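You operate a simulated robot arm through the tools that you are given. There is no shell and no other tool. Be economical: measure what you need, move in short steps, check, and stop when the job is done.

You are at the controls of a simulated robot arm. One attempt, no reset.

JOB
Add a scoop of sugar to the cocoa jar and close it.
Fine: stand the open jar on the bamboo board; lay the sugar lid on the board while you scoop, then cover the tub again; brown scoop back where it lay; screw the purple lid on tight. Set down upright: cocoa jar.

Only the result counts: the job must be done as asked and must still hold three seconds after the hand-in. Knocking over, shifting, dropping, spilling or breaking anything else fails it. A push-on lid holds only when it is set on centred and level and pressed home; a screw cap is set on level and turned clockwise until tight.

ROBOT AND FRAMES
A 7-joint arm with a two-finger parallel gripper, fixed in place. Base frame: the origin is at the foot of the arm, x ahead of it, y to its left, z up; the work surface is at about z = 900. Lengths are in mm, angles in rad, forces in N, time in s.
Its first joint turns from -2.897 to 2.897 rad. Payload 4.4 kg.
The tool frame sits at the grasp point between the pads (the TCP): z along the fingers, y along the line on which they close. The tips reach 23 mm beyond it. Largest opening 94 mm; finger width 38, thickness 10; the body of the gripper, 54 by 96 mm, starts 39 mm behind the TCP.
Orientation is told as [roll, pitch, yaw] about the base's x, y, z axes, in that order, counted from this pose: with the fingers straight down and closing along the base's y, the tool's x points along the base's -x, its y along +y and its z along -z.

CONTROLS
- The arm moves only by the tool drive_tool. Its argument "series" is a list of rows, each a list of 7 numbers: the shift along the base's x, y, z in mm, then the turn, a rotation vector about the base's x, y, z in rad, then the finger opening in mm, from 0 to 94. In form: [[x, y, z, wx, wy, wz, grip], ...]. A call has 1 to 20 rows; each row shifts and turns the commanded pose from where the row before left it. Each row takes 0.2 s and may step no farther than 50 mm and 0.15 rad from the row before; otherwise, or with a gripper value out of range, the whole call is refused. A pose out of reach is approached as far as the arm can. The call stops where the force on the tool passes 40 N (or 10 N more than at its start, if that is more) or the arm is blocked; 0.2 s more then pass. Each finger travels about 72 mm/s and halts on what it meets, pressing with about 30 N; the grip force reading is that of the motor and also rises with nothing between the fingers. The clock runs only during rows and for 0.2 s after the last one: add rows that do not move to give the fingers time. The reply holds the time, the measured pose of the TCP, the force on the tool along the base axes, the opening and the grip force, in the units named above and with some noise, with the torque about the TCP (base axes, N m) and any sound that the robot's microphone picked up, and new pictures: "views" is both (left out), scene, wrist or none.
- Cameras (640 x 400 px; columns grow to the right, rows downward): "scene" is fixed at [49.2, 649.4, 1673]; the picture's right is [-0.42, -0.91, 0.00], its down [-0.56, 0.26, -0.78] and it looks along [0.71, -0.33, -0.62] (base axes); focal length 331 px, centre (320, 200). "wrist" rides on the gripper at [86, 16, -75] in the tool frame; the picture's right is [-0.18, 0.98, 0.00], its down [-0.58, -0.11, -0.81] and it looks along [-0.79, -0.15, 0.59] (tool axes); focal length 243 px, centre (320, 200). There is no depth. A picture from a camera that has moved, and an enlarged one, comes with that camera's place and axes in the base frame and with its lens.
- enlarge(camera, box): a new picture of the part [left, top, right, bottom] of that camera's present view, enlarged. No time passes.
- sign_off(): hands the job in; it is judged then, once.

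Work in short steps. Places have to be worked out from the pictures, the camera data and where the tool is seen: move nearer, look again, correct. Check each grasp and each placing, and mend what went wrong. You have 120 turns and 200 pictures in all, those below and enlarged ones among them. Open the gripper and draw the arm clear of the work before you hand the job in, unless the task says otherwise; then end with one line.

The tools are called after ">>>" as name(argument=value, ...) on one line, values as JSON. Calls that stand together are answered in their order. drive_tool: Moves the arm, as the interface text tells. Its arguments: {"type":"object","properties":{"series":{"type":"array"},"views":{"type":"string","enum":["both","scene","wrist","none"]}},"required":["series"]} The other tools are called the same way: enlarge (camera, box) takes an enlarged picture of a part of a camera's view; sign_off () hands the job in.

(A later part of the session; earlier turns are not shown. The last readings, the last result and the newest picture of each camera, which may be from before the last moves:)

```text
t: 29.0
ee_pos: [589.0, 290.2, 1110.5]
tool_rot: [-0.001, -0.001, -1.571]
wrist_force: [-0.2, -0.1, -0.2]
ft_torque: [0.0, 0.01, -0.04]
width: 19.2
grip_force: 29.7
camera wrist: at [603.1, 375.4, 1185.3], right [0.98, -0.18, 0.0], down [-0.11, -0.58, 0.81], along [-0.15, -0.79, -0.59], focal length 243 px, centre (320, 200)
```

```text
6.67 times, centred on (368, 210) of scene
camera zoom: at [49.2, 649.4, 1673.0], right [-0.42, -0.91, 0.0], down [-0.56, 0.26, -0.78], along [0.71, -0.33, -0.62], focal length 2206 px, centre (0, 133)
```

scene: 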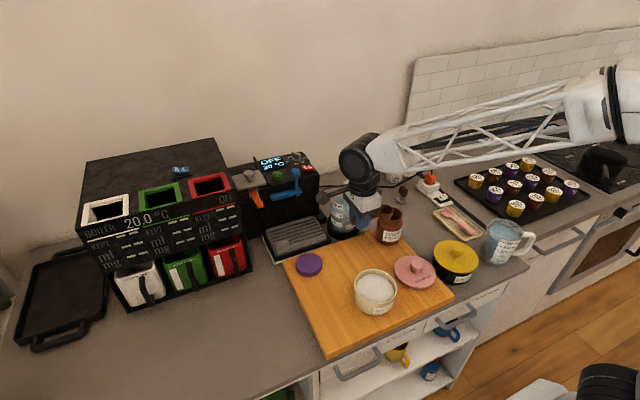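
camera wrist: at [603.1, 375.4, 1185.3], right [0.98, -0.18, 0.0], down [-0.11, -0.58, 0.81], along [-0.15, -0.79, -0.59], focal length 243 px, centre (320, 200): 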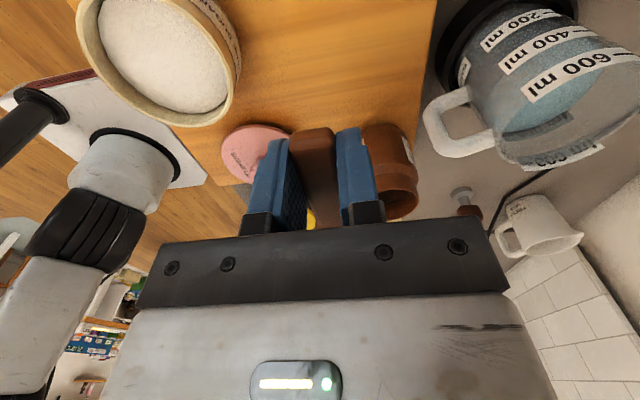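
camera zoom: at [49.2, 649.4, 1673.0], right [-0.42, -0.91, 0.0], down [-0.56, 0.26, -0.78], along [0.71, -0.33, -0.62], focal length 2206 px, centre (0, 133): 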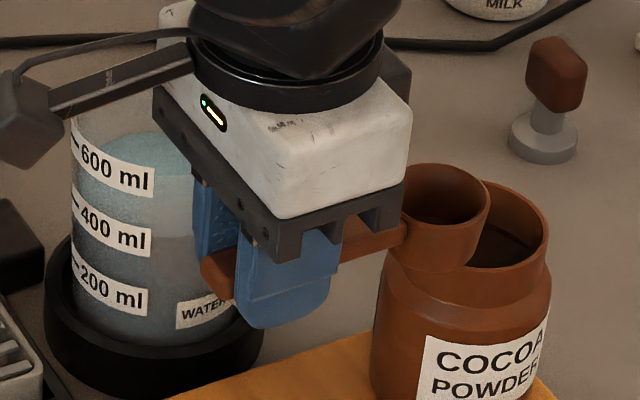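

The scoop is horizontal with its rim ~8 mm below the TCP and 84 mm toward -y. I move over the tub while pitching it by 0.87 rad.

>>> drive_tool(series=[[-21, 13, 5, 0.145, 0, 0, 5], [-21, 13, 5, 0.145, 0, 0, 5], [-21, 13, 0, 0.145, 0, 0, 5], [-21, 13, 0, 0.145, 0, 0, 5], [-21, 13, 0, 0.145, 0, 0, 5], [-21, 13, 0, 0.145, 0, 0, 5], [0, 0, 0, 0, 0, 0, 5]])

>>> enlarge(camera="scene", box=[320, 210, 448, 320])

```text
t: 30.6
ee_pos: [462.3, 367.3, 1119.5]
tool_rot: [0.002, 0.87, -1.569]
wrist_force: [-0.4, -0.5, -1.4]
ft_torque: [0.01, -0.03, -0.01]
width: 19.2
grip_force: 29.9
camera wrist: at [476.6, 366.5, 1233.6], right [0.98, -0.12, -0.14], down [-0.11, -0.99, 0.07], along [-0.15, -0.06, -0.99], focal length 243 px, centre (320, 200)
```

scene: 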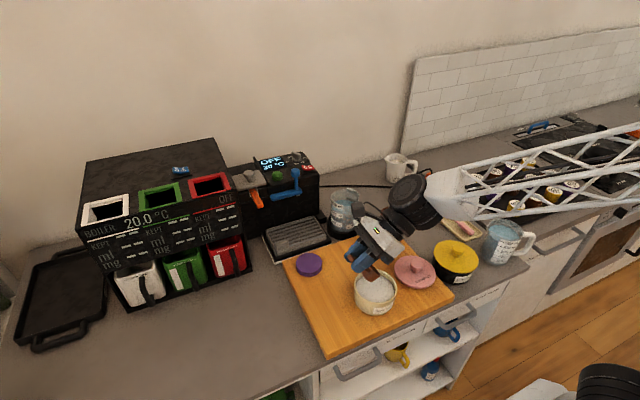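
wrist: 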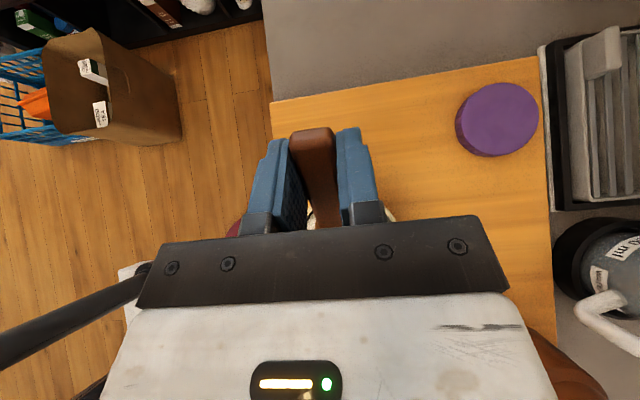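

```text
3.64 times, centred on (384, 265) of scene
camera zoom: at [49.2, 649.4, 1673.0], right [-0.42, -0.91, 0.0], down [-0.56, 0.26, -0.78], along [0.71, -0.33, -0.62], focal length 1203 px, centre (87, -36)
```

zoom: 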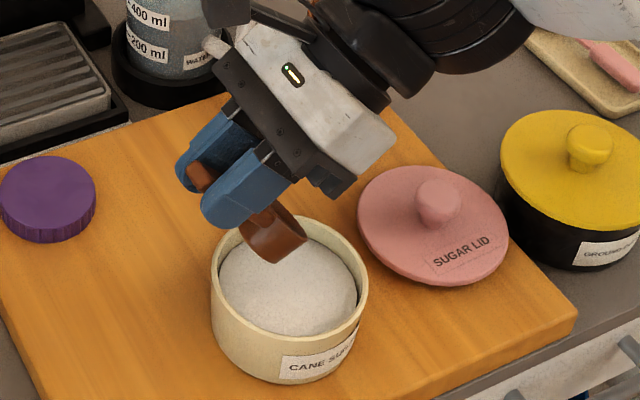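

Posture is fine and the bowl is above the tub. I plunge slowly to the planned depth.

>>> drive_tool(series=[[0, 0, -25, 0, 0, 0, 5], [0, 0, -20, 0, 0, 0, 5], [0, 0, -15, 0, 0, 0, 5], [0, 0, -12, 0, 0, 0, 5], [0, 0, -9, 0, 0, 0, 5], [0, 0, 0, 0, 0, 0, 5]], views="none")

>>> enlarge(camera="scene", box=[336, 240, 432, 320])

```text
t: 32.0
ee_pos: [463.7, 367.3, 1039.0]
tool_rot: [0.0, 0.872, -1.572]
wrist_force: [-0.4, -0.4, -1.1]
ft_torque: [0.04, 0.03, 0.01]
width: 19.7
grip_force: 29.9
```

```text
5.00 times, centred on (384, 280) of scene
camera zoom: at [49.2, 649.4, 1673.0], right [-0.42, -0.91, 0.0], down [-0.56, 0.26, -0.78], along [0.71, -0.33, -0.62], focal length 1654 px, centre (0, -200)
```

zoom: 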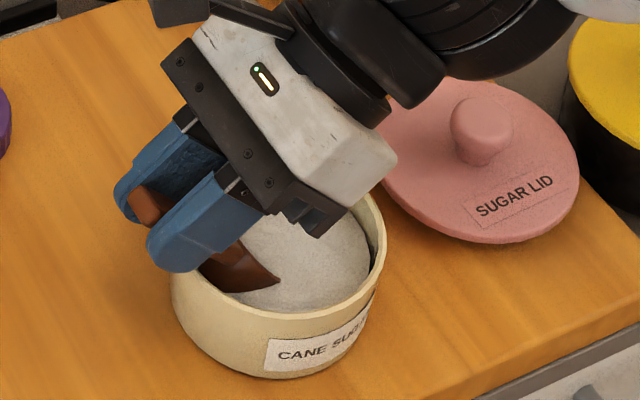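

The bowl is cutting into the sugar. I sweep toward -y while flattening, then pause to look.

>>> drive_tool(series=[[0, -3, -5, -0.09, 0, 0, 5], [0, -3, -5, -0.09, 0, 0, 5], [0, -4, -5, -0.09, 0, 0, 5], [0, 0, 0, 0, 0, 0, 5]], views="none")

>>> enlarge(camera="scene", box=[336, 240, 432, 320])

```text
t: 33.0
ee_pos: [464.3, 356.8, 1021.7]
tool_rot: [0.0, 0.597, -1.57]
wrist_force: [0.6, 0.1, -0.4]
ft_torque: [0.05, 0.03, -0.02]
width: 19.6
grip_force: 30.0
```

```text
5.00 times, centred on (384, 280) of scene
camera zoom: at [49.2, 649.4, 1673.0], right [-0.42, -0.91, 0.0], down [-0.56, 0.26, -0.78], along [0.71, -0.33, -0.62], focal length 1654 px, centre (0, -200)
```

zoom: 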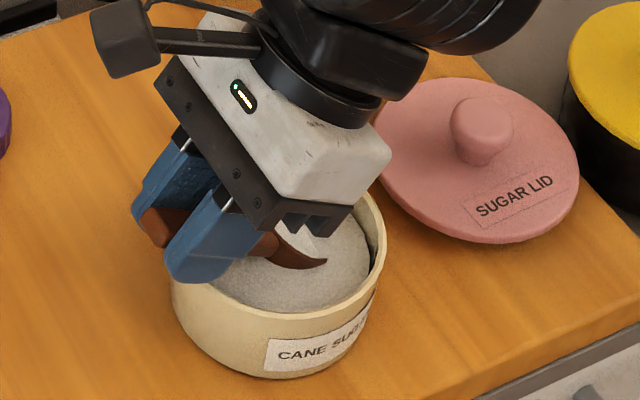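

Most of the bowl is under the surface. Now I level it while rising out.

>>> drive_tool(series=[[0, 4, 8, -0.1, 0, 0, 5], [0, 5, 8, -0.1, 0, 0, 5], [0, 5, 10, -0.1, 0, 0, 5], [0, 5, 12, -0.1, 0, 0, 5], [0, 4, 14, -0.1, 0, 0, 5], [0, 4, 14, -0.1, 0, 0, 5], [0, 0, 15, 0, 0, 0, 5], [0, 0, 0, 0, 0, 0, 5]])

>>> enlarge(camera="scene", box=[336, 220, 432, 300])

```text
t: 34.8
ee_pos: [462.3, 384.8, 1104.1]
tool_rot: [-0.001, 0.001, -1.571]
wrist_force: [0.6, -0.6, -0.9]
ft_torque: [0.04, 0.02, -0.04]
width: 19.3
grip_force: 29.6
camera wrist: at [477.7, 470.5, 1179.5], right [0.98, -0.18, 0.0], down [-0.11, -0.58, 0.81], along [-0.15, -0.79, -0.59], focal length 243 px, centre (320, 200)
```

scene: 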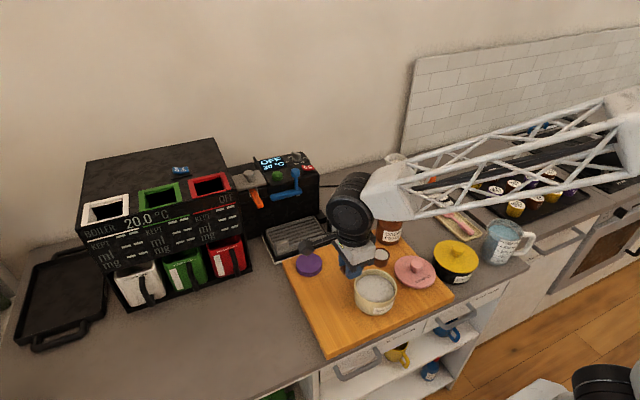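
wrist: 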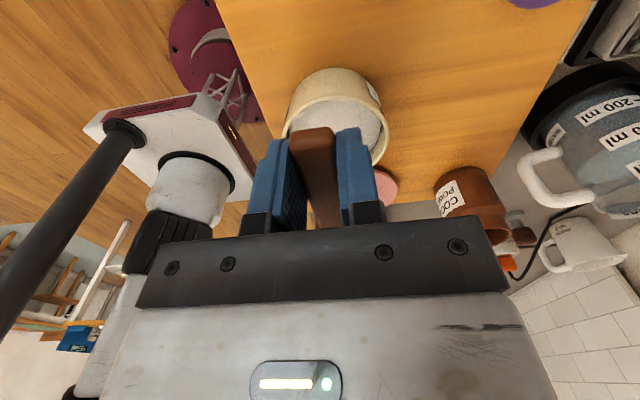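

```text
5.00 times, centred on (384, 260) of scene
camera zoom: at [49.2, 649.4, 1673.0], right [-0.42, -0.91, 0.0], down [-0.56, 0.26, -0.78], along [0.71, -0.33, -0.62], focal length 1654 px, centre (0, -100)
```

zoom: 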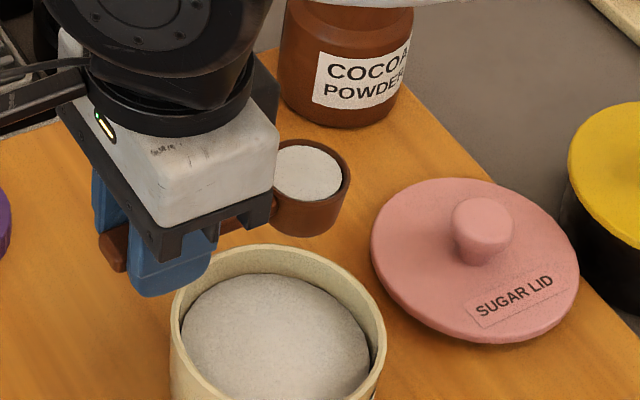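

The scoop is full. I carry it level and smoothly to the jar, with the front lip ending above the jar's mouth.

>>> drive_tool(series=[[4, -3, 8, 0, 0, 0, 5], [12, -9, 8, 0, 0, 0, 5], [22, -17, 4, 0, 0, 0, 5], [26, -20, 0, 0, 0, 0, 5], [26, -20, 0, 0, 0, 0, 5], [26, -20, 0, 0, 0, 0, 5], [24, -18, 0, 0, 0, 0, 5], [20, -15, 0, 0, 0, 0, 5], [12, -9, 0, 0, 0, 0, 5], [5, -4, 0, 0, 0, 0, 5], [0, 0, 0, 0, 0, 0, 5]])

>>> enlarge(camera="scene", box=[336, 170, 448, 260])

```text
t: 37.2
ee_pos: [639.3, 249.8, 1124.7]
tool_rot: [-0.001, 0.001, -1.571]
wrist_force: [0.2, 0.1, -1.3]
ft_torque: [0.03, -0.01, 0.01]
width: 19.5
grip_force: 30.4
camera wrist: at [654.4, 336.3, 1199.6], right [0.98, -0.18, 0.0], down [-0.11, -0.58, 0.81], along [-0.15, -0.79, -0.59], focal length 243 px, centre (320, 200)
```

scene: 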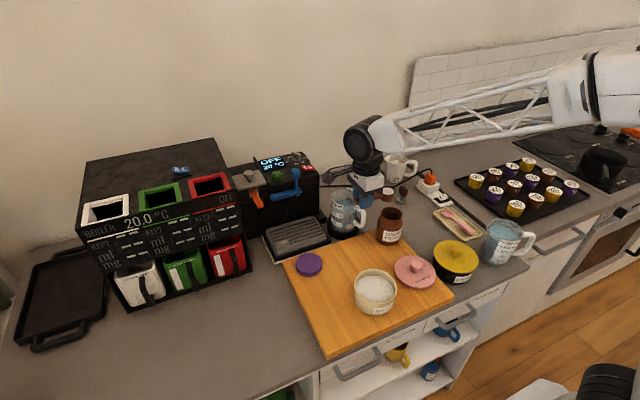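
wrist: 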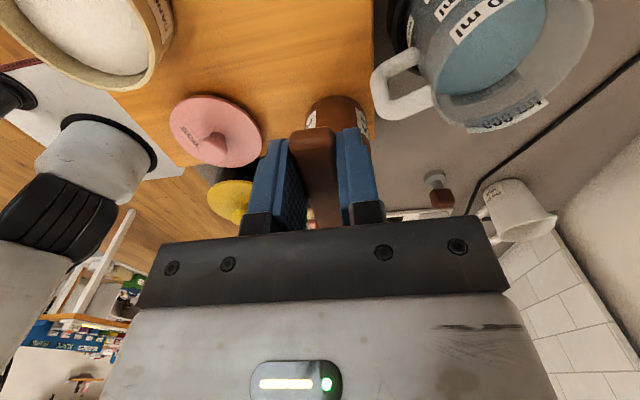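

```text
4.44 times, centred on (392, 215) of scene
camera zoom: at [49.2, 649.4, 1673.0], right [-0.42, -0.91, 0.0], down [-0.56, 0.26, -0.78], along [0.71, -0.33, -0.62], focal length 1471 px, centre (0, 133)
```

zoom: 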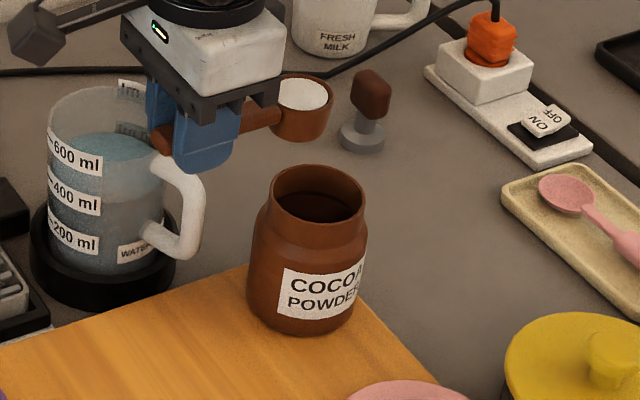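

Bowl and jar line up (jar mouth ≈ (640,141), rim 1024). I lower to just above the mouth and begin tipping about the front lip.

>>> drive_tool(series=[[0.7, -2, -20, 0, 0, 0, 5], [0, -1.8, -24, 0, 0, 0, 5], [0, 0, -18.7, 0, 0, 0, 5], [0, 0, 0, 0, 0, 0, 5]], views="none")

>>> enlarge(camera="scene", box=[336, 180, 448, 260])

```text
t: 38.2
ee_pos: [641.2, 247.0, 1059.9]
tool_rot: [0.0, 0.0, -1.571]
wrist_force: [0.4, -0.1, -0.9]
ft_torque: [0.05, 0.01, 0.02]
width: 19.5
grip_force: 30.0
```

```text
5.00 times, centred on (392, 220) of scene
camera zoom: at [49.2, 649.4, 1673.0], right [-0.42, -0.91, 0.0], down [-0.56, 0.26, -0.78], along [0.71, -0.33, -0.62], focal length 1654 px, centre (-40, 100)
```

zoom: 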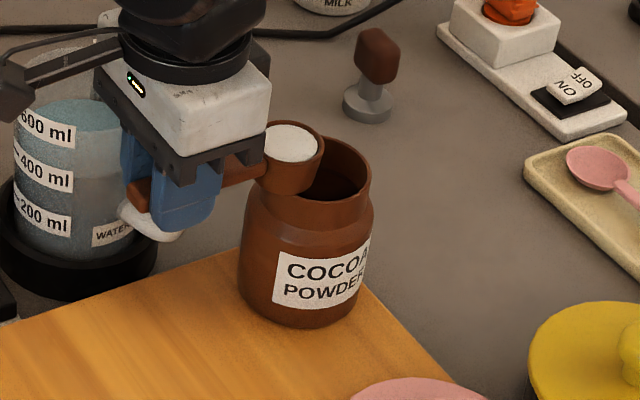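

Lip is over the mouth. Tipping the first 0.6 rad and checking.

>>> drive_tool(series=[[-0.7, -3.4, 13.6, 0.15, 0, 0, 5], [0, -4.7, 12.1, 0.15, 0, 0, 5], [0, -6.9, 10.2, 0.15, 0, 0, 5], [0, -8.9, 13, 0.15, 0, 0, 5]], views="none")

>>> enlarge(camera="scene", box=[336, 180, 448, 260])

```text
t: 39.2
ee_pos: [638.8, 222.3, 1109.7]
tool_rot: [0.0, 0.601, -1.569]
wrist_force: [-0.3, 0.4, 0.2]
ft_torque: [0.04, -0.03, 0.0]
width: 19.2
grip_force: 29.7
```

```text
5.00 times, centred on (392, 220) of scene
camera zoom: at [49.2, 649.4, 1673.0], right [-0.42, -0.91, 0.0], down [-0.56, 0.26, -0.78], along [0.71, -0.33, -0.62], focal length 1654 px, centre (-40, 100)
```

zoom: 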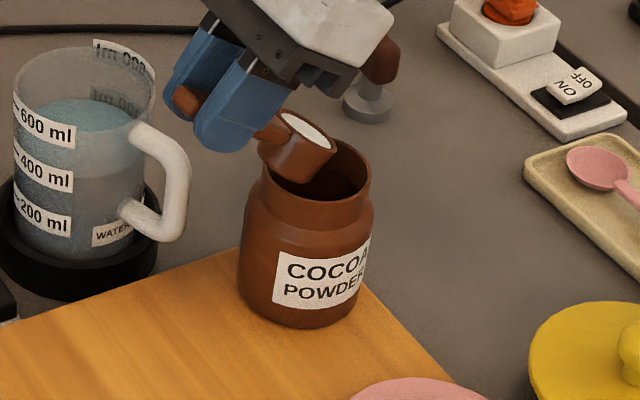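

The lip is inside the mouth outline; sugar is still held. I continue tipping to 1.5 rad.

>>> drive_tool(series=[[0.5, -10.7, 10.6, 0.15, 0, 0, 5], [0, -12.4, 8.7, 0.15, 0, 0, 5], [0, -13.6, 6.8, 0.15, 0, 0, 5], [0, -14.8, 4.8, 0.15, 0, 0, 5], [0, -15.4, 3.4, 0.15, 0, 0, 5], [0, -15.7, 1.1, 0.15, 0, 0, 5], [0, 0, 0, 0, 0, 0, 5]], views="none")

>>> enlarge(camera="scene", box=[336, 170, 448, 260])

```text
t: 40.8
ee_pos: [642.5, 139.3, 1146.2]
tool_rot: [0.007, 1.501, -1.564]
wrist_force: [1.2, 0.0, -1.3]
ft_torque: [0.01, -0.01, -0.02]
width: 19.1
grip_force: 29.7
```

```text
4.44 times, centred on (392, 215) of scene
camera zoom: at [49.2, 649.4, 1673.0], right [-0.42, -0.91, 0.0], down [-0.56, 0.26, -0.78], along [0.71, -0.33, -0.62], focal length 1471 px, centre (0, 133)
```

zoom: 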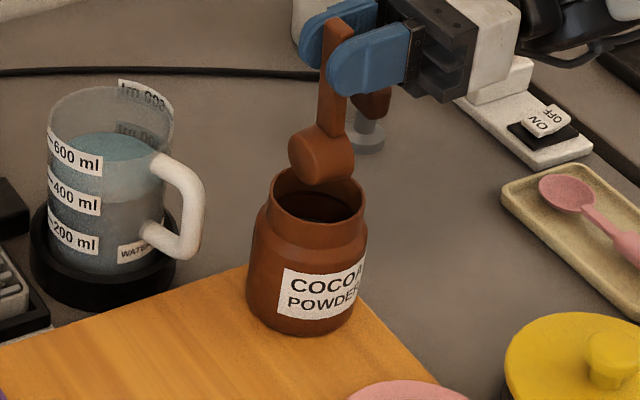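

Now vertical over the mouth. I tip a bit further to 1.8 rad and wait for it to empty.

>>> drive_tool(series=[[-1, -15.8, -1.2, 0.15, 0, 0, 5], [0, -15.3, -3.7, 0.15, 0, 0, 5], [0, 0, 0, 0, 0, 0, 5], [0, 0, 0, 0, 0, 0, 5], [0, 0, 0, 0, 0, 0, 5]])

>>> enlarge(camera="scene", box=[336, 170, 448, 260])

```text
t: 42.0
ee_pos: [639.1, 107.5, 1142.0]
tool_rot: [3.139, 1.342, 1.569]
wrist_force: [-0.3, -0.1, -0.3]
ft_torque: [0.0, -0.04, -0.01]
width: 19.4
grip_force: 29.8
camera wrist: at [653.8, 15.6, 1209.3], right [0.98, 0.04, -0.18], down [-0.11, -0.65, -0.75], along [-0.15, 0.76, -0.64], focal length 243 px, centre (320, 200)
```

scene: 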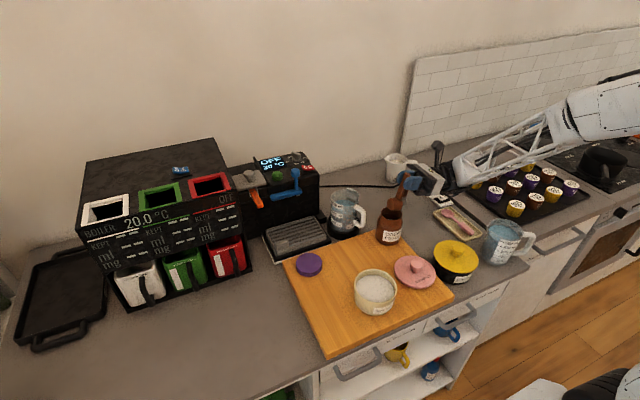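
wrist: 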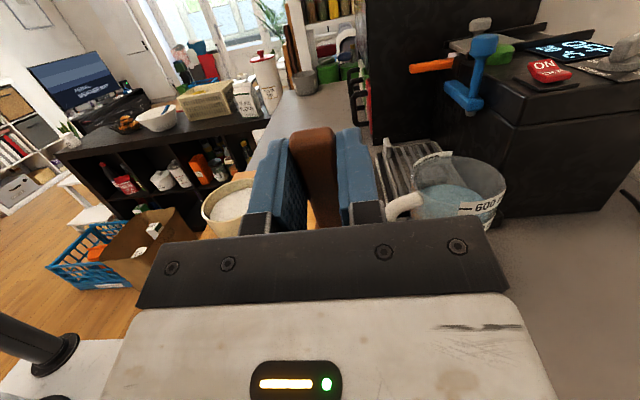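

```text
4.44 times, centred on (392, 215) of scene
camera zoom: at [49.2, 649.4, 1673.0], right [-0.42, -0.91, 0.0], down [-0.56, 0.26, -0.78], along [0.71, -0.33, -0.62], focal length 1471 px, centre (0, 133)
```

zoom: 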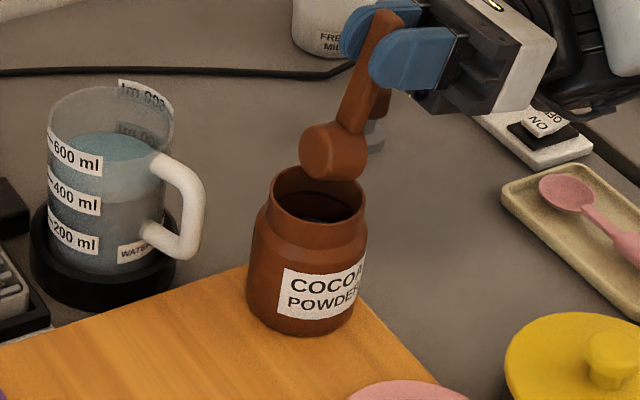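

It should be empty. I reverse the tipping motion over the jar and look into the bowl.

>>> drive_tool(series=[[0, 15.3, 3.7, -0.15, 0, 0, 5], [0, 15.8, 1.2, -0.15, 0, 0, 5], [0, 15.7, -1.1, -0.15, 0, 0, 5], [0, 15.4, -3.4, -0.15, 0, 0, 5], [0, 14.8, -4.8, -0.15, 0, 0, 5], [0, 13.6, -6.8, -0.15, 0, 0, 5], [0, 12.4, -8.7, -0.15, 0, 0, 5], [0, 10.7, -10.6, -0.15, 0, 0, 5], [0, 8.9, -10, -0.15, 0, 0, 5], [0, 6.9, -8.2, -0.15, 0, 0, 5], [0, 4.7, -10.1, -0.15, 0, 0, 5], [0, 3.4, -5.6, -0.15, 0, 0, 5], [0, 0, 20, 0, 0, 0, 5], [0, 0, 30, 0, 0, 0, 5], [0, 0, 0, 0, 0, 0, 5]])

>>> enlarge(camera="scene", box=[336, 170, 448, 260])

```text
t: 45.2
ee_pos: [639.1, 245.8, 1127.0]
tool_rot: [0.001, -0.001, -1.57]
wrist_force: [-0.9, -0.6, 0.0]
ft_torque: [0.03, 0.03, 0.03]
width: 19.2
grip_force: 30.3
camera wrist: at [654.0, 331.7, 1201.6], right [0.98, -0.18, 0.0], down [-0.11, -0.58, 0.81], along [-0.15, -0.79, -0.59], focal length 243 px, centre (320, 200)
```

scene: 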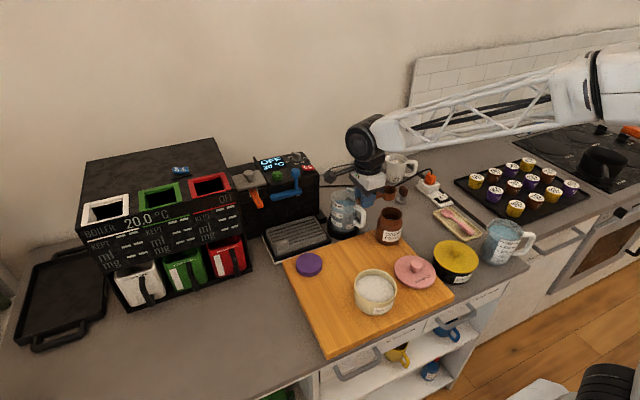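
wrist: 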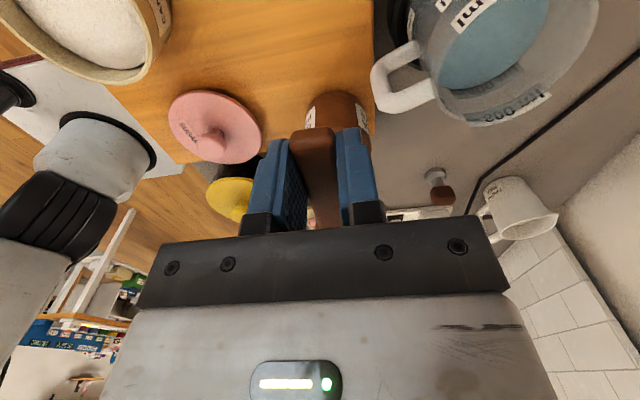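

```text
4.44 times, centred on (392, 215) of scene
camera zoom: at [49.2, 649.4, 1673.0], right [-0.42, -0.91, 0.0], down [-0.56, 0.26, -0.78], along [0.71, -0.33, -0.62], focal length 1471 px, centre (0, 133)
```

zoom: 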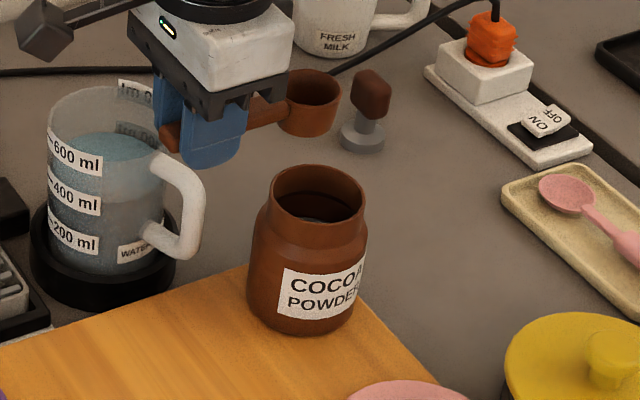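

The bowl is empty and nothing is spilled. I carry the scoop back above its original spot (with the 3 mm correction) and lower.

>>> drive_tool(series=[[-16, 15, 0, 0, 0, 0, 5], [-16, 15, 0, 0, 0, 0, 5], [-16, 15, 0, 0, 0, 0, 5], [0, 0, -45, 0, 0, 0, 5], [0, 0, -45, 0, 0, 0, 5], [0, 0, -45, 0, 0, 0, 5], [0, 0, -20, 0, 0, 0, 5], [0, 0, 0, 0, 0, 0, 5]], views="none")

>>> enlarge(camera="scene", box=[320, 220, 416, 280])

```text
t: 47.0
ee_pos: [591.2, 291.7, 971.7]
tool_rot: [-0.002, -0.001, -1.572]
wrist_force: [-0.8, -0.2, -1.4]
ft_torque: [0.05, -0.03, 0.01]
width: 19.2
grip_force: 29.9
```

```text
6.67 times, centred on (368, 250) of scene
camera zoom: at [49.2, 649.4, 1673.0], right [-0.42, -0.91, 0.0], down [-0.56, 0.26, -0.78], along [0.71, -0.33, -0.62], focal length 2206 px, centre (0, -133)
```

zoom: 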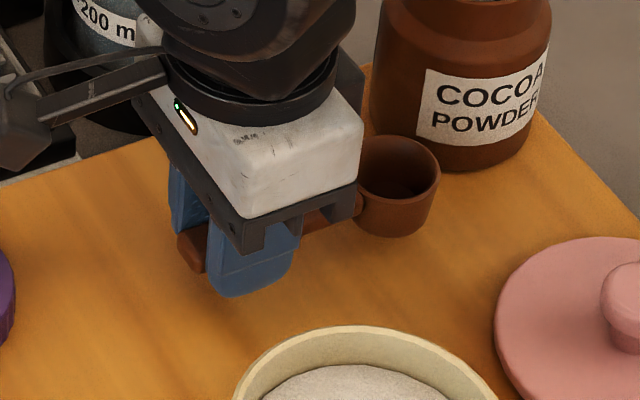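

Projected, the bowl would land ~2 mm low in x; I add 2 mm and lower to contact in small steps.

>>> drive_tool(series=[[2, 0, -5, 0, 0, 0, 5], [0, 0, -3, 0, 0, 0, 5], [0, 0, -2, 0, 0, 0, 5], [0, 0, -2, 0, 0, 0, 5], [0, 0, 0, 0, 0, 0, 5]], views="none")

>>> enlarge(camera="scene", box=[320, 220, 416, 280])

```text
t: 48.2
ee_pos: [593.0, 292.1, 959.5]
tool_rot: [-0.001, 0.0, -1.569]
wrist_force: [0.1, 0.2, -0.8]
ft_torque: [0.03, -0.01, -0.01]
width: 19.4
grip_force: 30.1
```

```text
6.67 times, centred on (368, 250) of scene
camera zoom: at [49.2, 649.4, 1673.0], right [-0.42, -0.91, 0.0], down [-0.56, 0.26, -0.78], along [0.71, -0.33, -0.62], focal length 2206 px, centre (0, -133)
```

zoom: 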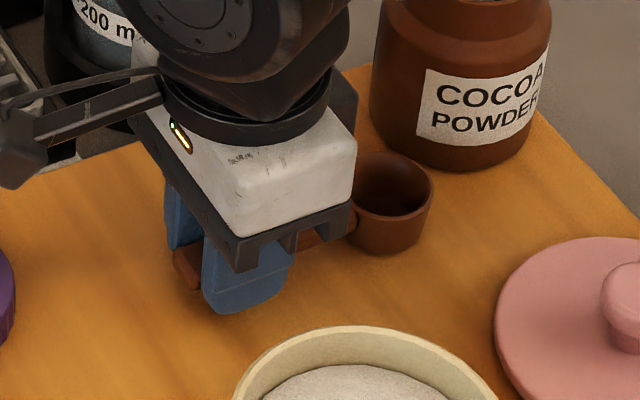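

Position matches the original picture within a couple of mm. Lower to contact.

>>> drive_tool(series=[[0, -1, -1, 0, 0, 0, 5], [0, 0, -1, 0, 0, 0, 5], [0, 0, 0, 0, 0, 0, 5]], views="none")

```text
t: 49.0
ee_pos: [593.8, 290.5, 958.4]
tool_rot: [0.002, 0.0, -1.571]
wrist_force: [-0.6, 4.6, 14.7]
ft_torque: [-0.79, 0.02, -0.05]
width: 19.5
grip_force: 30.3
```

Contact (about 15 N). I release, rise, and view the result.

>>> drive_tool(series=[[0, 0, 1, 0, 0, 0, 5], [0, 0, 0, 0, 0, 0, 50], [0, 0, 0, 0, 0, 0, 50], [0, 0, 20, 0, 0, 0, 50], [0, 0, 40, 0, 0, 0, 50], [0, 0, 40, 0, 0, 0, 50], [-30, -20, 20, 0, 0, 0, 50], [-30, -30, 0, 0, 0, 0, 50], [0, -30, 0, 0, 0, 0, 50], [-40, -30, 0, 0, 0, 0, 50], [-15, -15, 0, 0, 0, 0, 50], [0, 0, 0, 0, 0, 0, 50]])

>>> enlarge(camera="scene", box=[320, 220, 416, 280])

```text
t: 51.6
ee_pos: [477.4, 164.9, 1077.4]
tool_rot: [-0.002, 0.001, -1.573]
wrist_force: [-0.2, 0.8, 0.0]
ft_torque: [0.03, 0.0, 0.0]
width: 50.2
grip_force: 0.1
camera wrist: at [493.2, 250.7, 1153.0], right [0.98, -0.18, 0.0], down [-0.11, -0.58, 0.81], along [-0.15, -0.79, -0.59], focal length 243 px, centre (320, 200)
```

scene: 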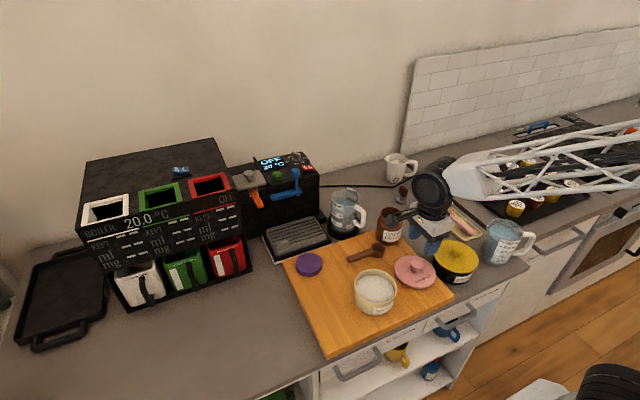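
wrist: 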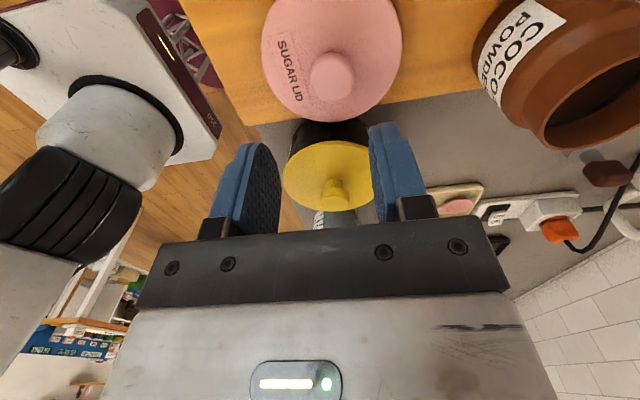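

```text
6.67 times, centred on (368, 250) of scene
camera zoom: at [49.2, 649.4, 1673.0], right [-0.42, -0.91, 0.0], down [-0.56, 0.26, -0.78], along [0.71, -0.33, -0.62], focal length 2206 px, centre (0, -133)
```

zoom: 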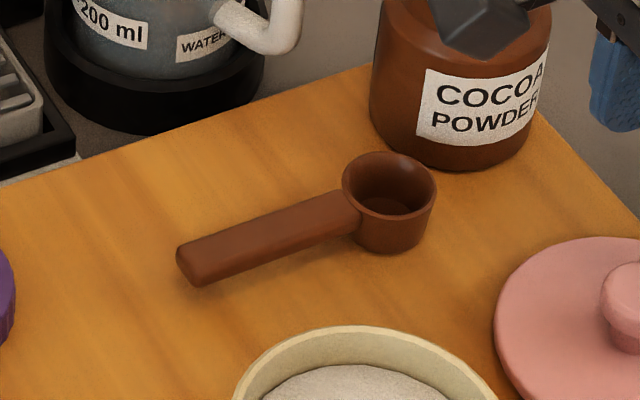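

The scoop lies where it was. Now I go down on the lid's knob at the release pose and grip it.

>>> drive_tool(series=[[2.5, 0.7, -40, 0, 0, 0, 60], [0, 0, -40, 0, 0, 0, 60], [0, 0, -24, 0, 0, 0, 60], [0, 0, 0, 0, 0, 0, 60], [0, 0, 0, 0, 0, 0, 10], [0, 0, 0, 0, 0, 0, 10], [0, 0, 0, 0, 0, 0, 10]], views="wrist")

```text
t: 53.2
ee_pos: [481.5, 165.8, 974.5]
tool_rot: [0.001, 0.0, -1.572]
wrist_force: [-0.3, -0.1, -0.2]
ft_torque: [-0.01, -0.02, 0.02]
width: 31.5
grip_force: 30.8
camera wrist: at [496.4, 250.8, 1048.8], right [0.98, -0.18, 0.0], down [-0.11, -0.58, 0.81], along [-0.15, -0.79, -0.59], focal length 243 px, centre (320, 200)
```

wrist: 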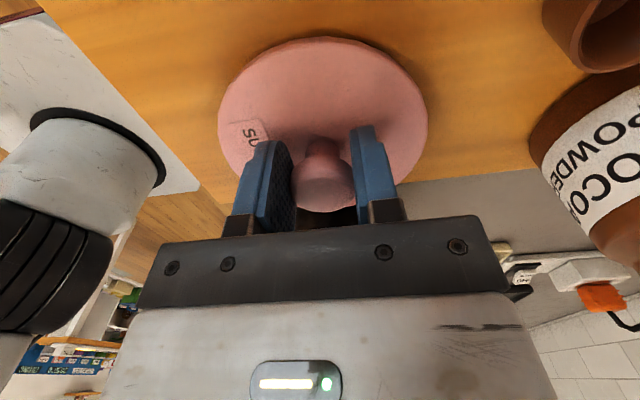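

Knob gripped with the same relation as before. I lift and carry it back over the tub, hovering.

>>> drive_tool(series=[[0, 0, 15, 0, 0, 0, 10], [0, 0, 45, 0, 0, 0, 10], [0, 0, 45, 0, 0, 0, 10], [-5, 38, 0, 0, 0, 0, 10], [-5, 38, 0, 0, 0, 0, 10], [-5, 38, 0, 0, 0, 0, 10], [-3.8, 33, 0, 0, 0, 0, 10], [0, 0, -25, 0, 0, 0, 10], [0, 0, 0, 0, 0, 0, 10]], views="wrist")

>>> enlarge(camera="scene", box=[328, 240, 424, 320])

```text
t: 55.2
ee_pos: [462.1, 313.4, 1056.0]
tool_rot: [0.001, -0.001, -1.571]
wrist_force: [0.4, 0.3, -0.6]
ft_torque: [-0.01, 0.01, 0.02]
width: 31.3
grip_force: 30.3
camera wrist: at [476.9, 398.8, 1130.9], right [0.98, -0.18, 0.0], down [-0.11, -0.58, 0.81], along [-0.15, -0.79, -0.59], focal length 243 px, centre (320, 200)
```

wrist: 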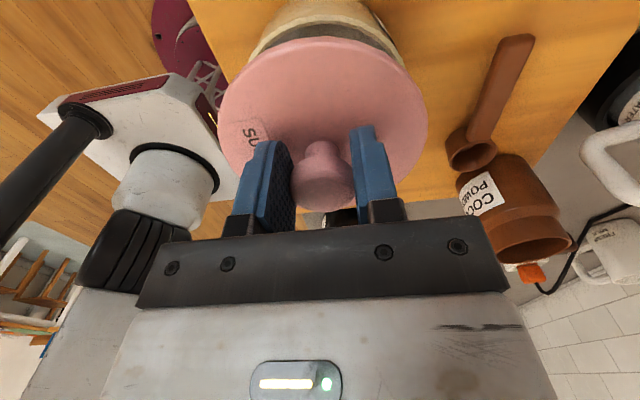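

```text
5.00 times, centred on (376, 280) of scene
camera zoom: at [49.2, 649.4, 1673.0], right [-0.42, -0.91, 0.0], down [-0.56, 0.26, -0.78], along [0.71, -0.33, -0.62], focal length 1654 px, centre (40, -200)
```

zoom: 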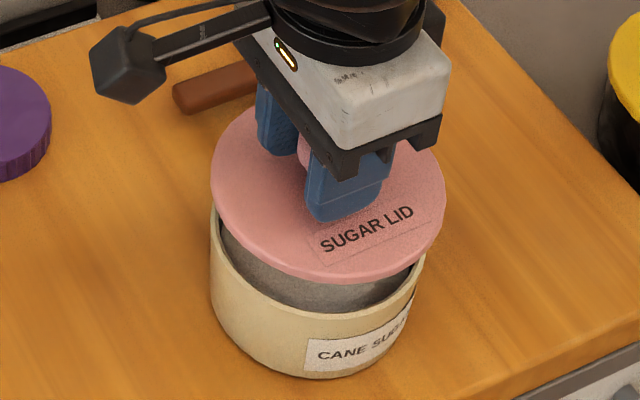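

Alignment matches the picture when I took it off. I lower and press it home.

>>> drive_tool(series=[[0, 0, -15, 0, 0, 0, 10], [0, 0, -10, 0, 0, 0, 10], [0, 0, -4, 0, 0, 0, 10], [0, 0, -2, 0, 0, 0, 10], [0, 0, -2, 0, 0, 0, 10], [0, 0, -2, 0, 0, 0, 10], [0, 0, -2, 0, 0, 0, 10], [0, 0, 0, 0, 0, 0, 10]], views="none")

>>> enlarge(camera="scene", box=[328, 240, 424, 320])

```text
t: 57.0
ee_pos: [462.1, 313.9, 1019.2]
tool_rot: [0.002, 0.001, -1.572]
wrist_force: [2.8, 6.7, 27.1]
ft_torque: [-0.14, 0.02, 0.11]
width: 31.8
grip_force: 29.8
```

```text
5.00 times, centred on (376, 280) of scene
camera zoom: at [49.2, 649.4, 1673.0], right [-0.42, -0.91, 0.0], down [-0.56, 0.26, -0.78], along [0.71, -0.33, -0.62], focal length 1654 px, centre (40, -200)
```

zoom: 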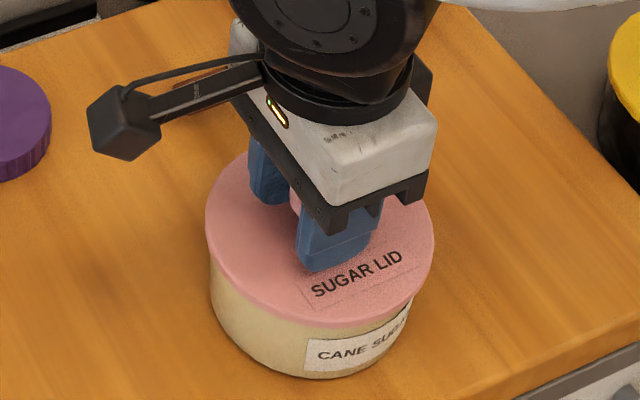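

It sits as originally (edges 205–434 px match). One more small push, then release.

>>> drive_tool(series=[[0, 0, -1, 0, 0, 0, 10], [0, 0, -1, 0, 0, 0, 10], [0, 0, 0, 0, 0, 0, 10]], views="none")

>>> drive_tool(series=[[0, 0, 3, 0, 0, 0, 10], [0, 0, 0, 0, 0, 0, 60], [0, 0, 0, 0, 0, 0, 60], [0, 0, 20, 0, 0, 0, 60], [0, 0, 40, 0, 0, 0, 60], [0, 0, 40, 0, 0, 0, 70], [30, 15, 20, 0, 0, 0, 94], [40, 20, 0, 0, 0, 0, 94], [40, 20, 0, 0, 0, 0, 94], [40, 20, 0, 0, 0, 0, 94], [25, 15, 0, 0, 0, 0, 94], [0, 0, 0, 0, 0, 0, 94]])

>>> enlarge(camera="scene", box=[328, 240, 424, 320])

```text
t: 57.5
ee_pos: [461.9, 313.6, 1017.9]
tool_rot: [0.002, 0.001, -1.569]
wrist_force: [-0.7, -1.1, 2.1]
ft_torque: [0.02, 0.09, 0.09]
width: 31.7
grip_force: 30.1
stopped in row 2: the force on the tool passed its limit at 42 N (the readings are from after the stop); the commanded pose is now the measured one
```

```text
t: 60.1
ee_pos: [636.7, 402.3, 1141.2]
tool_rot: [0.0, 0.001, -1.572]
wrist_force: [-0.3, -1.0, -0.5]
ft_torque: [-0.01, 0.0, 0.01]
width: 93.9
grip_force: 0.1
camera wrist: at [652.5, 488.8, 1215.8], right [0.98, -0.18, 0.0], down [-0.11, -0.58, 0.81], along [-0.15, -0.79, -0.59], focal length 243 px, centre (320, 200)
```

scene: 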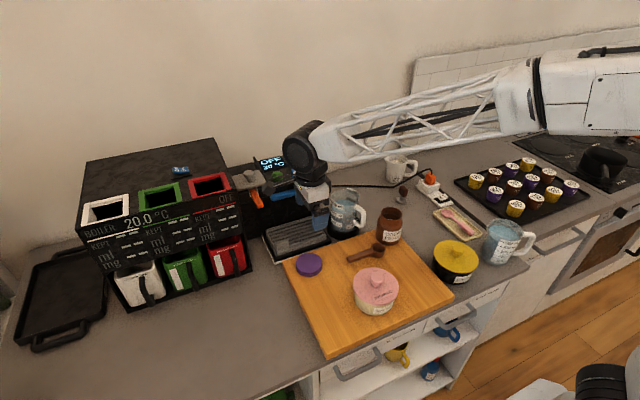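
wrist: 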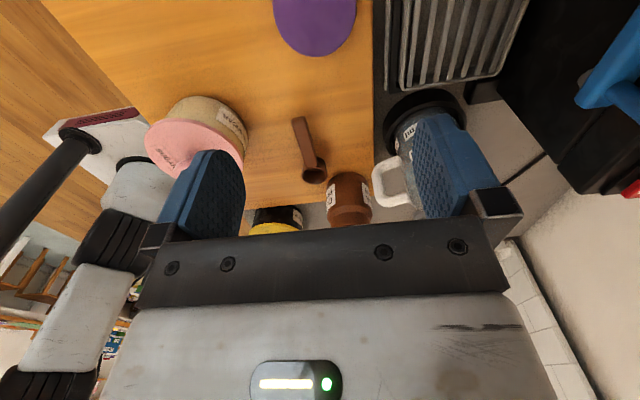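

```text
5.00 times, centred on (376, 280) of scene
camera zoom: at [49.2, 649.4, 1673.0], right [-0.42, -0.91, 0.0], down [-0.56, 0.26, -0.78], along [0.71, -0.33, -0.62], focal length 1654 px, centre (40, -200)
```

zoom: 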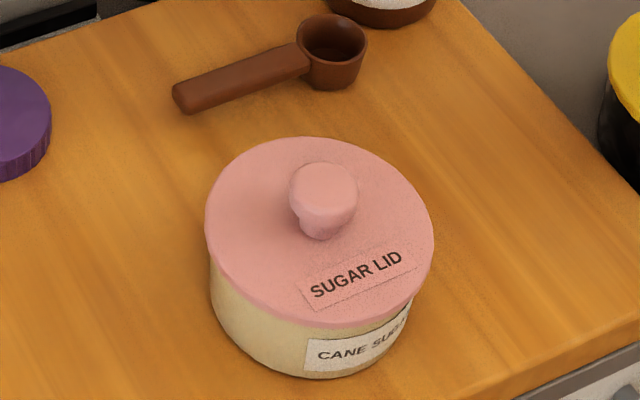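

The sugar lid is home (snapped in, level). Next I turn to yaw 0 and gently squeeze the jar along y so its centre is exactly known before capping.

>>> drive_tool(series=[[0.3, -23.5, 0, 0, 0, 0.1428, 94], [0.3, -23.5, 0, 0, 0, 0.1428, 94], [0.3, -23.5, 0, 0, 0, 0.1428, 94], [0.3, -23.5, 0, 0, 0, 0.1428, 94], [0.3, -23.5, 0, 0, 0, 0.1428, 94], [0.3, -23.5, 0, 0, 0, 0.1428, 94], [0.3, -23.5, 0, 0, 0, 0.1428, 94], [0.3, -23.5, 0, 0, 0, 0.1428, 94], [0.3, -23.5, 0, 0, 0, 0.1428, 94], [0.3, -23.5, 0, 0, 0, 0.1428, 94], [0.3, -23.5, 0, 0, 0, 0.1428, 94], [0, 0, 0, 0, 0, 0, 94]])

```text
t: 62.8
ee_pos: [639.8, 144.7, 1138.9]
tool_rot: [0.002, 0.002, 0.002]
wrist_force: [0.0, -0.3, -0.5]
ft_torque: [0.01, -0.03, -0.03]
width: 94.0
grip_force: 0.0
camera wrist: at [552.4, 160.4, 1214.5], right [0.18, 0.98, 0.0], down [0.58, -0.11, 0.81], along [0.79, -0.15, -0.59], focal length 243 px, centre (320, 200)
```

scene: 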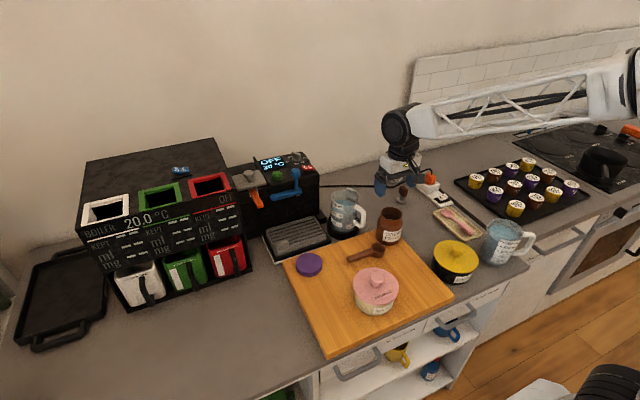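
wrist: 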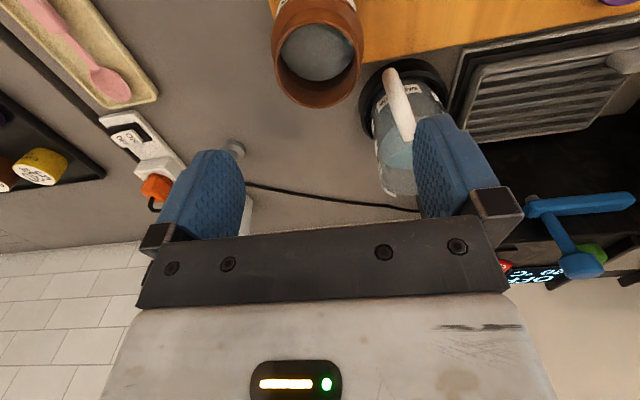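

I measure the mouth centre and glance inside.

>>> enlarge(camera="wrist", box=[240, 0, 400, 110])

```text
3.64 times, centred on (320, 55) of wrist
camera zoom: at [552.4, 160.4, 1214.5], right [0.18, 0.98, 0.0], down [0.58, -0.11, 0.81], along [0.79, -0.15, -0.59], focal length 882 px, centre (320, 727)
```

zoom: 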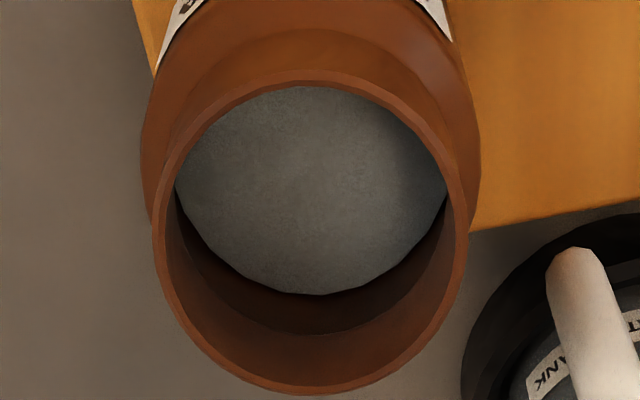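

Mouth centre ≈ (638,142). I descend around the jar and squeeze gently along y.

>>> drive_tool(series=[[0, -1.5, -40, 0, 0, 0, 94], [0, 0, -40, 0, 0, 0, 94], [0, 0, -40, 0, 0, 0, 94], [0, 0, -17, 0, 0, 0, 94], [0, 0, 0, 0, 0, 0, 94], [0, 0, 0, 0, 0, 0, 80], [0, 0, 0, 0, 0, 0, 70], [0, 0, 0, 0, 0, 0, 70]], views="wrist")

```text
t: 64.5
ee_pos: [640.2, 145.3, 1002.1]
tool_rot: [0.002, 0.001, 0.0]
wrist_force: [-0.2, -0.8, -0.4]
ft_torque: [0.01, -0.04, 0.0]
width: 75.1
grip_force: 30.0
camera wrist: at [552.8, 160.6, 1077.0], right [0.18, 0.98, 0.0], down [0.58, -0.11, 0.81], along [0.79, -0.15, -0.59], focal length 243 px, centre (320, 200)
```

wrist: 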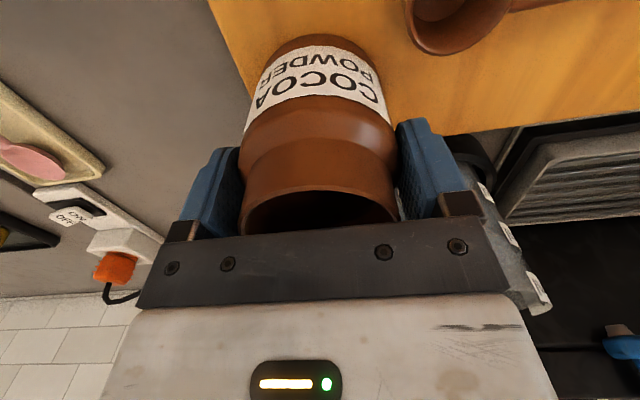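

Jar centred at about (640, 143.6). I open, rise and move over the purple cap.

>>> drive_tool(series=[[0, 0, 0, 0, 0, 0, 94], [0, 0, 0, 0, 0, 0, 94], [0, 0, 40, 0, 0, 0, 94], [0, 0, 45, 0, 0, 0, 94], [0, 0, 45, 0, 0, 0, 94], [0, 45, 0, 0, 0, 0, 94], [0, 45, 0, 0, 0, 0, 94], [0, 45, 0, 0, 0, 0, 94], [0, 45, 0, 0, 0, 0, 94], [-4, 45, 0, 0, 0, 0, 94], [-5, 45, -40, 0, 0, 0, 94], [0, 0, 0, 0, 0, 0, 94]])

>>> enlarge(camera="scene", box=[272, 220, 432, 320])

```text
refused: row 11 steps farther than a row can; nothing moved
```

```text
4.00 times, centred on (352, 270) of scene
camera zoom: at [49.2, 649.4, 1673.0], right [-0.42, -0.91, 0.0], down [-0.56, 0.26, -0.78], along [0.71, -0.33, -0.62], focal length 1324 px, centre (192, -80)
```

zoom: 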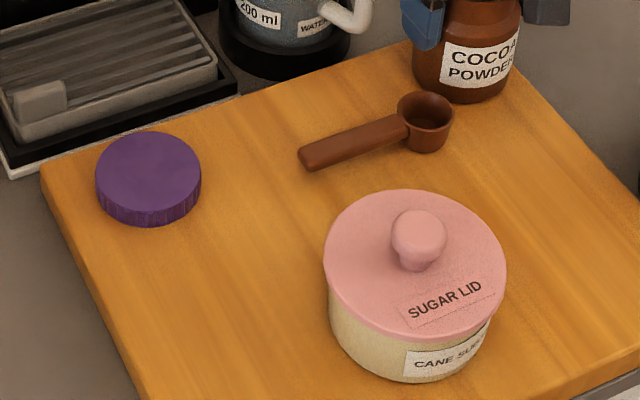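

Same move with the last row split.

>>> drive_tool(series=[[0, 0, 0, 0, 0, 0, 94], [0, 0, 0, 0, 0, 0, 94], [0, 0, 40, 0, 0, 0, 94], [0, 0, 45, 0, 0, 0, 94], [0, 0, 45, 0, 0, 0, 94], [0, 45, 0, 0, 0, 0, 94], [0, 45, 0, 0, 0, 0, 94], [0, 45, 0, 0, 0, 0, 94], [0, 45, 0, 0, 0, 0, 94], [-4, 45, 0, 0, 0, 0, 94], [-5, 45, 0, 0, 0, 0, 94], [0, 0, -45, 0, 0, 0, 94], [0, 0, 0, 0, 0, 0, 94]])

>>> enlarge(camera="wrist", box=[220, 0, 420, 150])

```text
t: 67.3
ee_pos: [632.9, 415.3, 1086.9]
tool_rot: [0.002, 0.003, 0.0]
wrist_force: [-0.2, -0.5, -0.7]
ft_torque: [0.0, 0.01, -0.02]
width: 94.3
grip_force: 0.1
camera wrist: at [545.4, 430.2, 1162.6], right [0.18, 0.98, 0.0], down [0.58, -0.11, 0.81], along [0.79, -0.15, -0.59], focal length 243 px, centre (320, 200)
```

scene: 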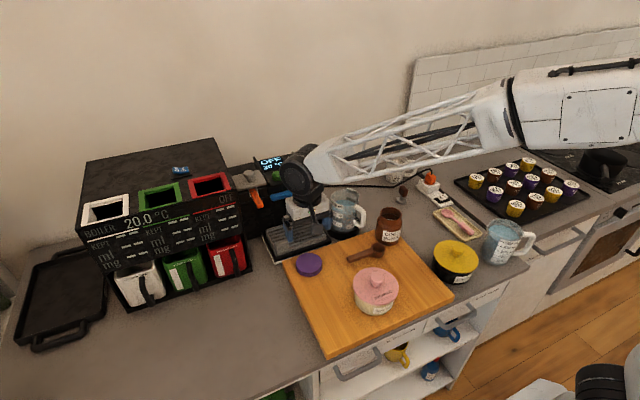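
wrist: 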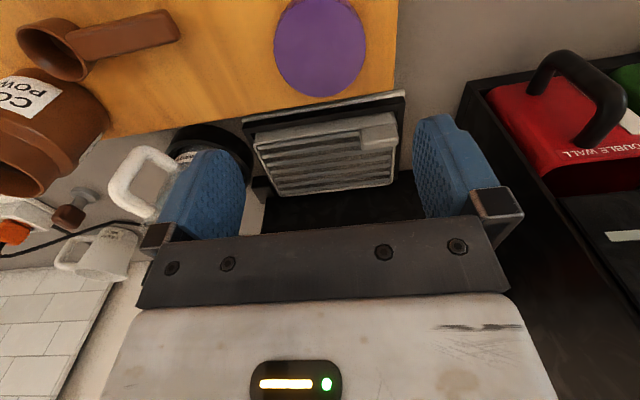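

```text
2.67 times, centred on (320, 75) of wrist
camera zoom: at [545.4, 430.2, 1162.6], right [0.18, 0.98, 0.0], down [0.58, -0.11, 0.81], along [0.79, -0.15, -0.59], focal length 647 px, centre (320, 533)
```

zoom: 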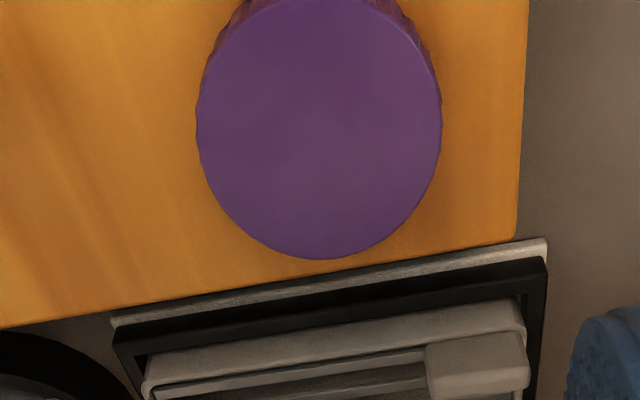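

Cap centre ≈ (627, 414), top z≈948, ~74 mm wide. I descend straddling it and squeeze along y to centre it.

>>> drive_tool(series=[[-5, 0, -40, 0, 0, 0, 94], [0, 0, -40, 0, 0, 0, 94], [0, 0, -30, 0, 0, 0, 94], [0, 0, -12, 0, 0, 0, 94], [0, 0, -7, 0, 0, 0, 94], [0, 0, 0, 0, 0, 0, 94]], views="wrist")

>>> enlarge(camera="scene", box=[260, 210, 372, 290])

```text
t: 68.8
ee_pos: [626.8, 413.6, 959.2]
tool_rot: [0.003, 0.0, 0.001]
wrist_force: [0.5, -0.6, -0.8]
ft_torque: [0.0, 0.05, -0.02]
width: 94.1
grip_force: 0.1
camera wrist: at [539.1, 429.3, 1034.4], right [0.18, 0.98, 0.0], down [0.58, -0.11, 0.81], along [0.79, -0.15, -0.59], focal length 243 px, centre (320, 200)
```

wrist: 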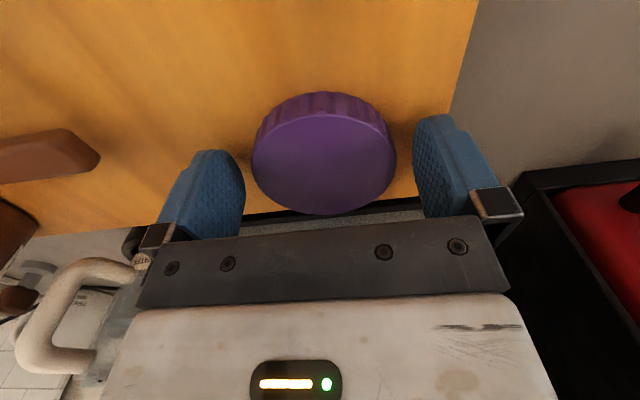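

```text
5.00 times, centred on (316, 250) of scene
camera zoom: at [49.2, 649.4, 1673.0], right [-0.42, -0.91, 0.0], down [-0.56, 0.26, -0.78], along [0.71, -0.33, -0.62], focal length 1654 px, centre (340, -50)
```

zoom: 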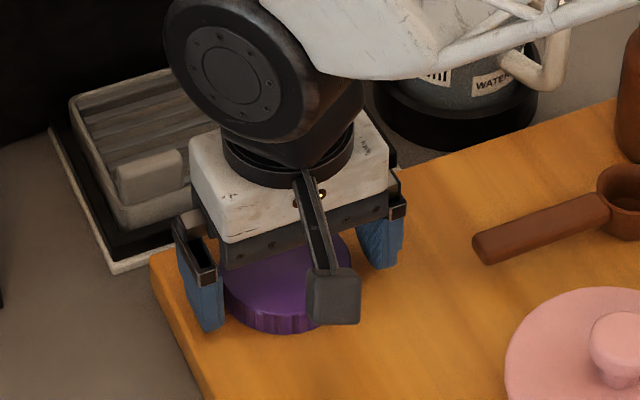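

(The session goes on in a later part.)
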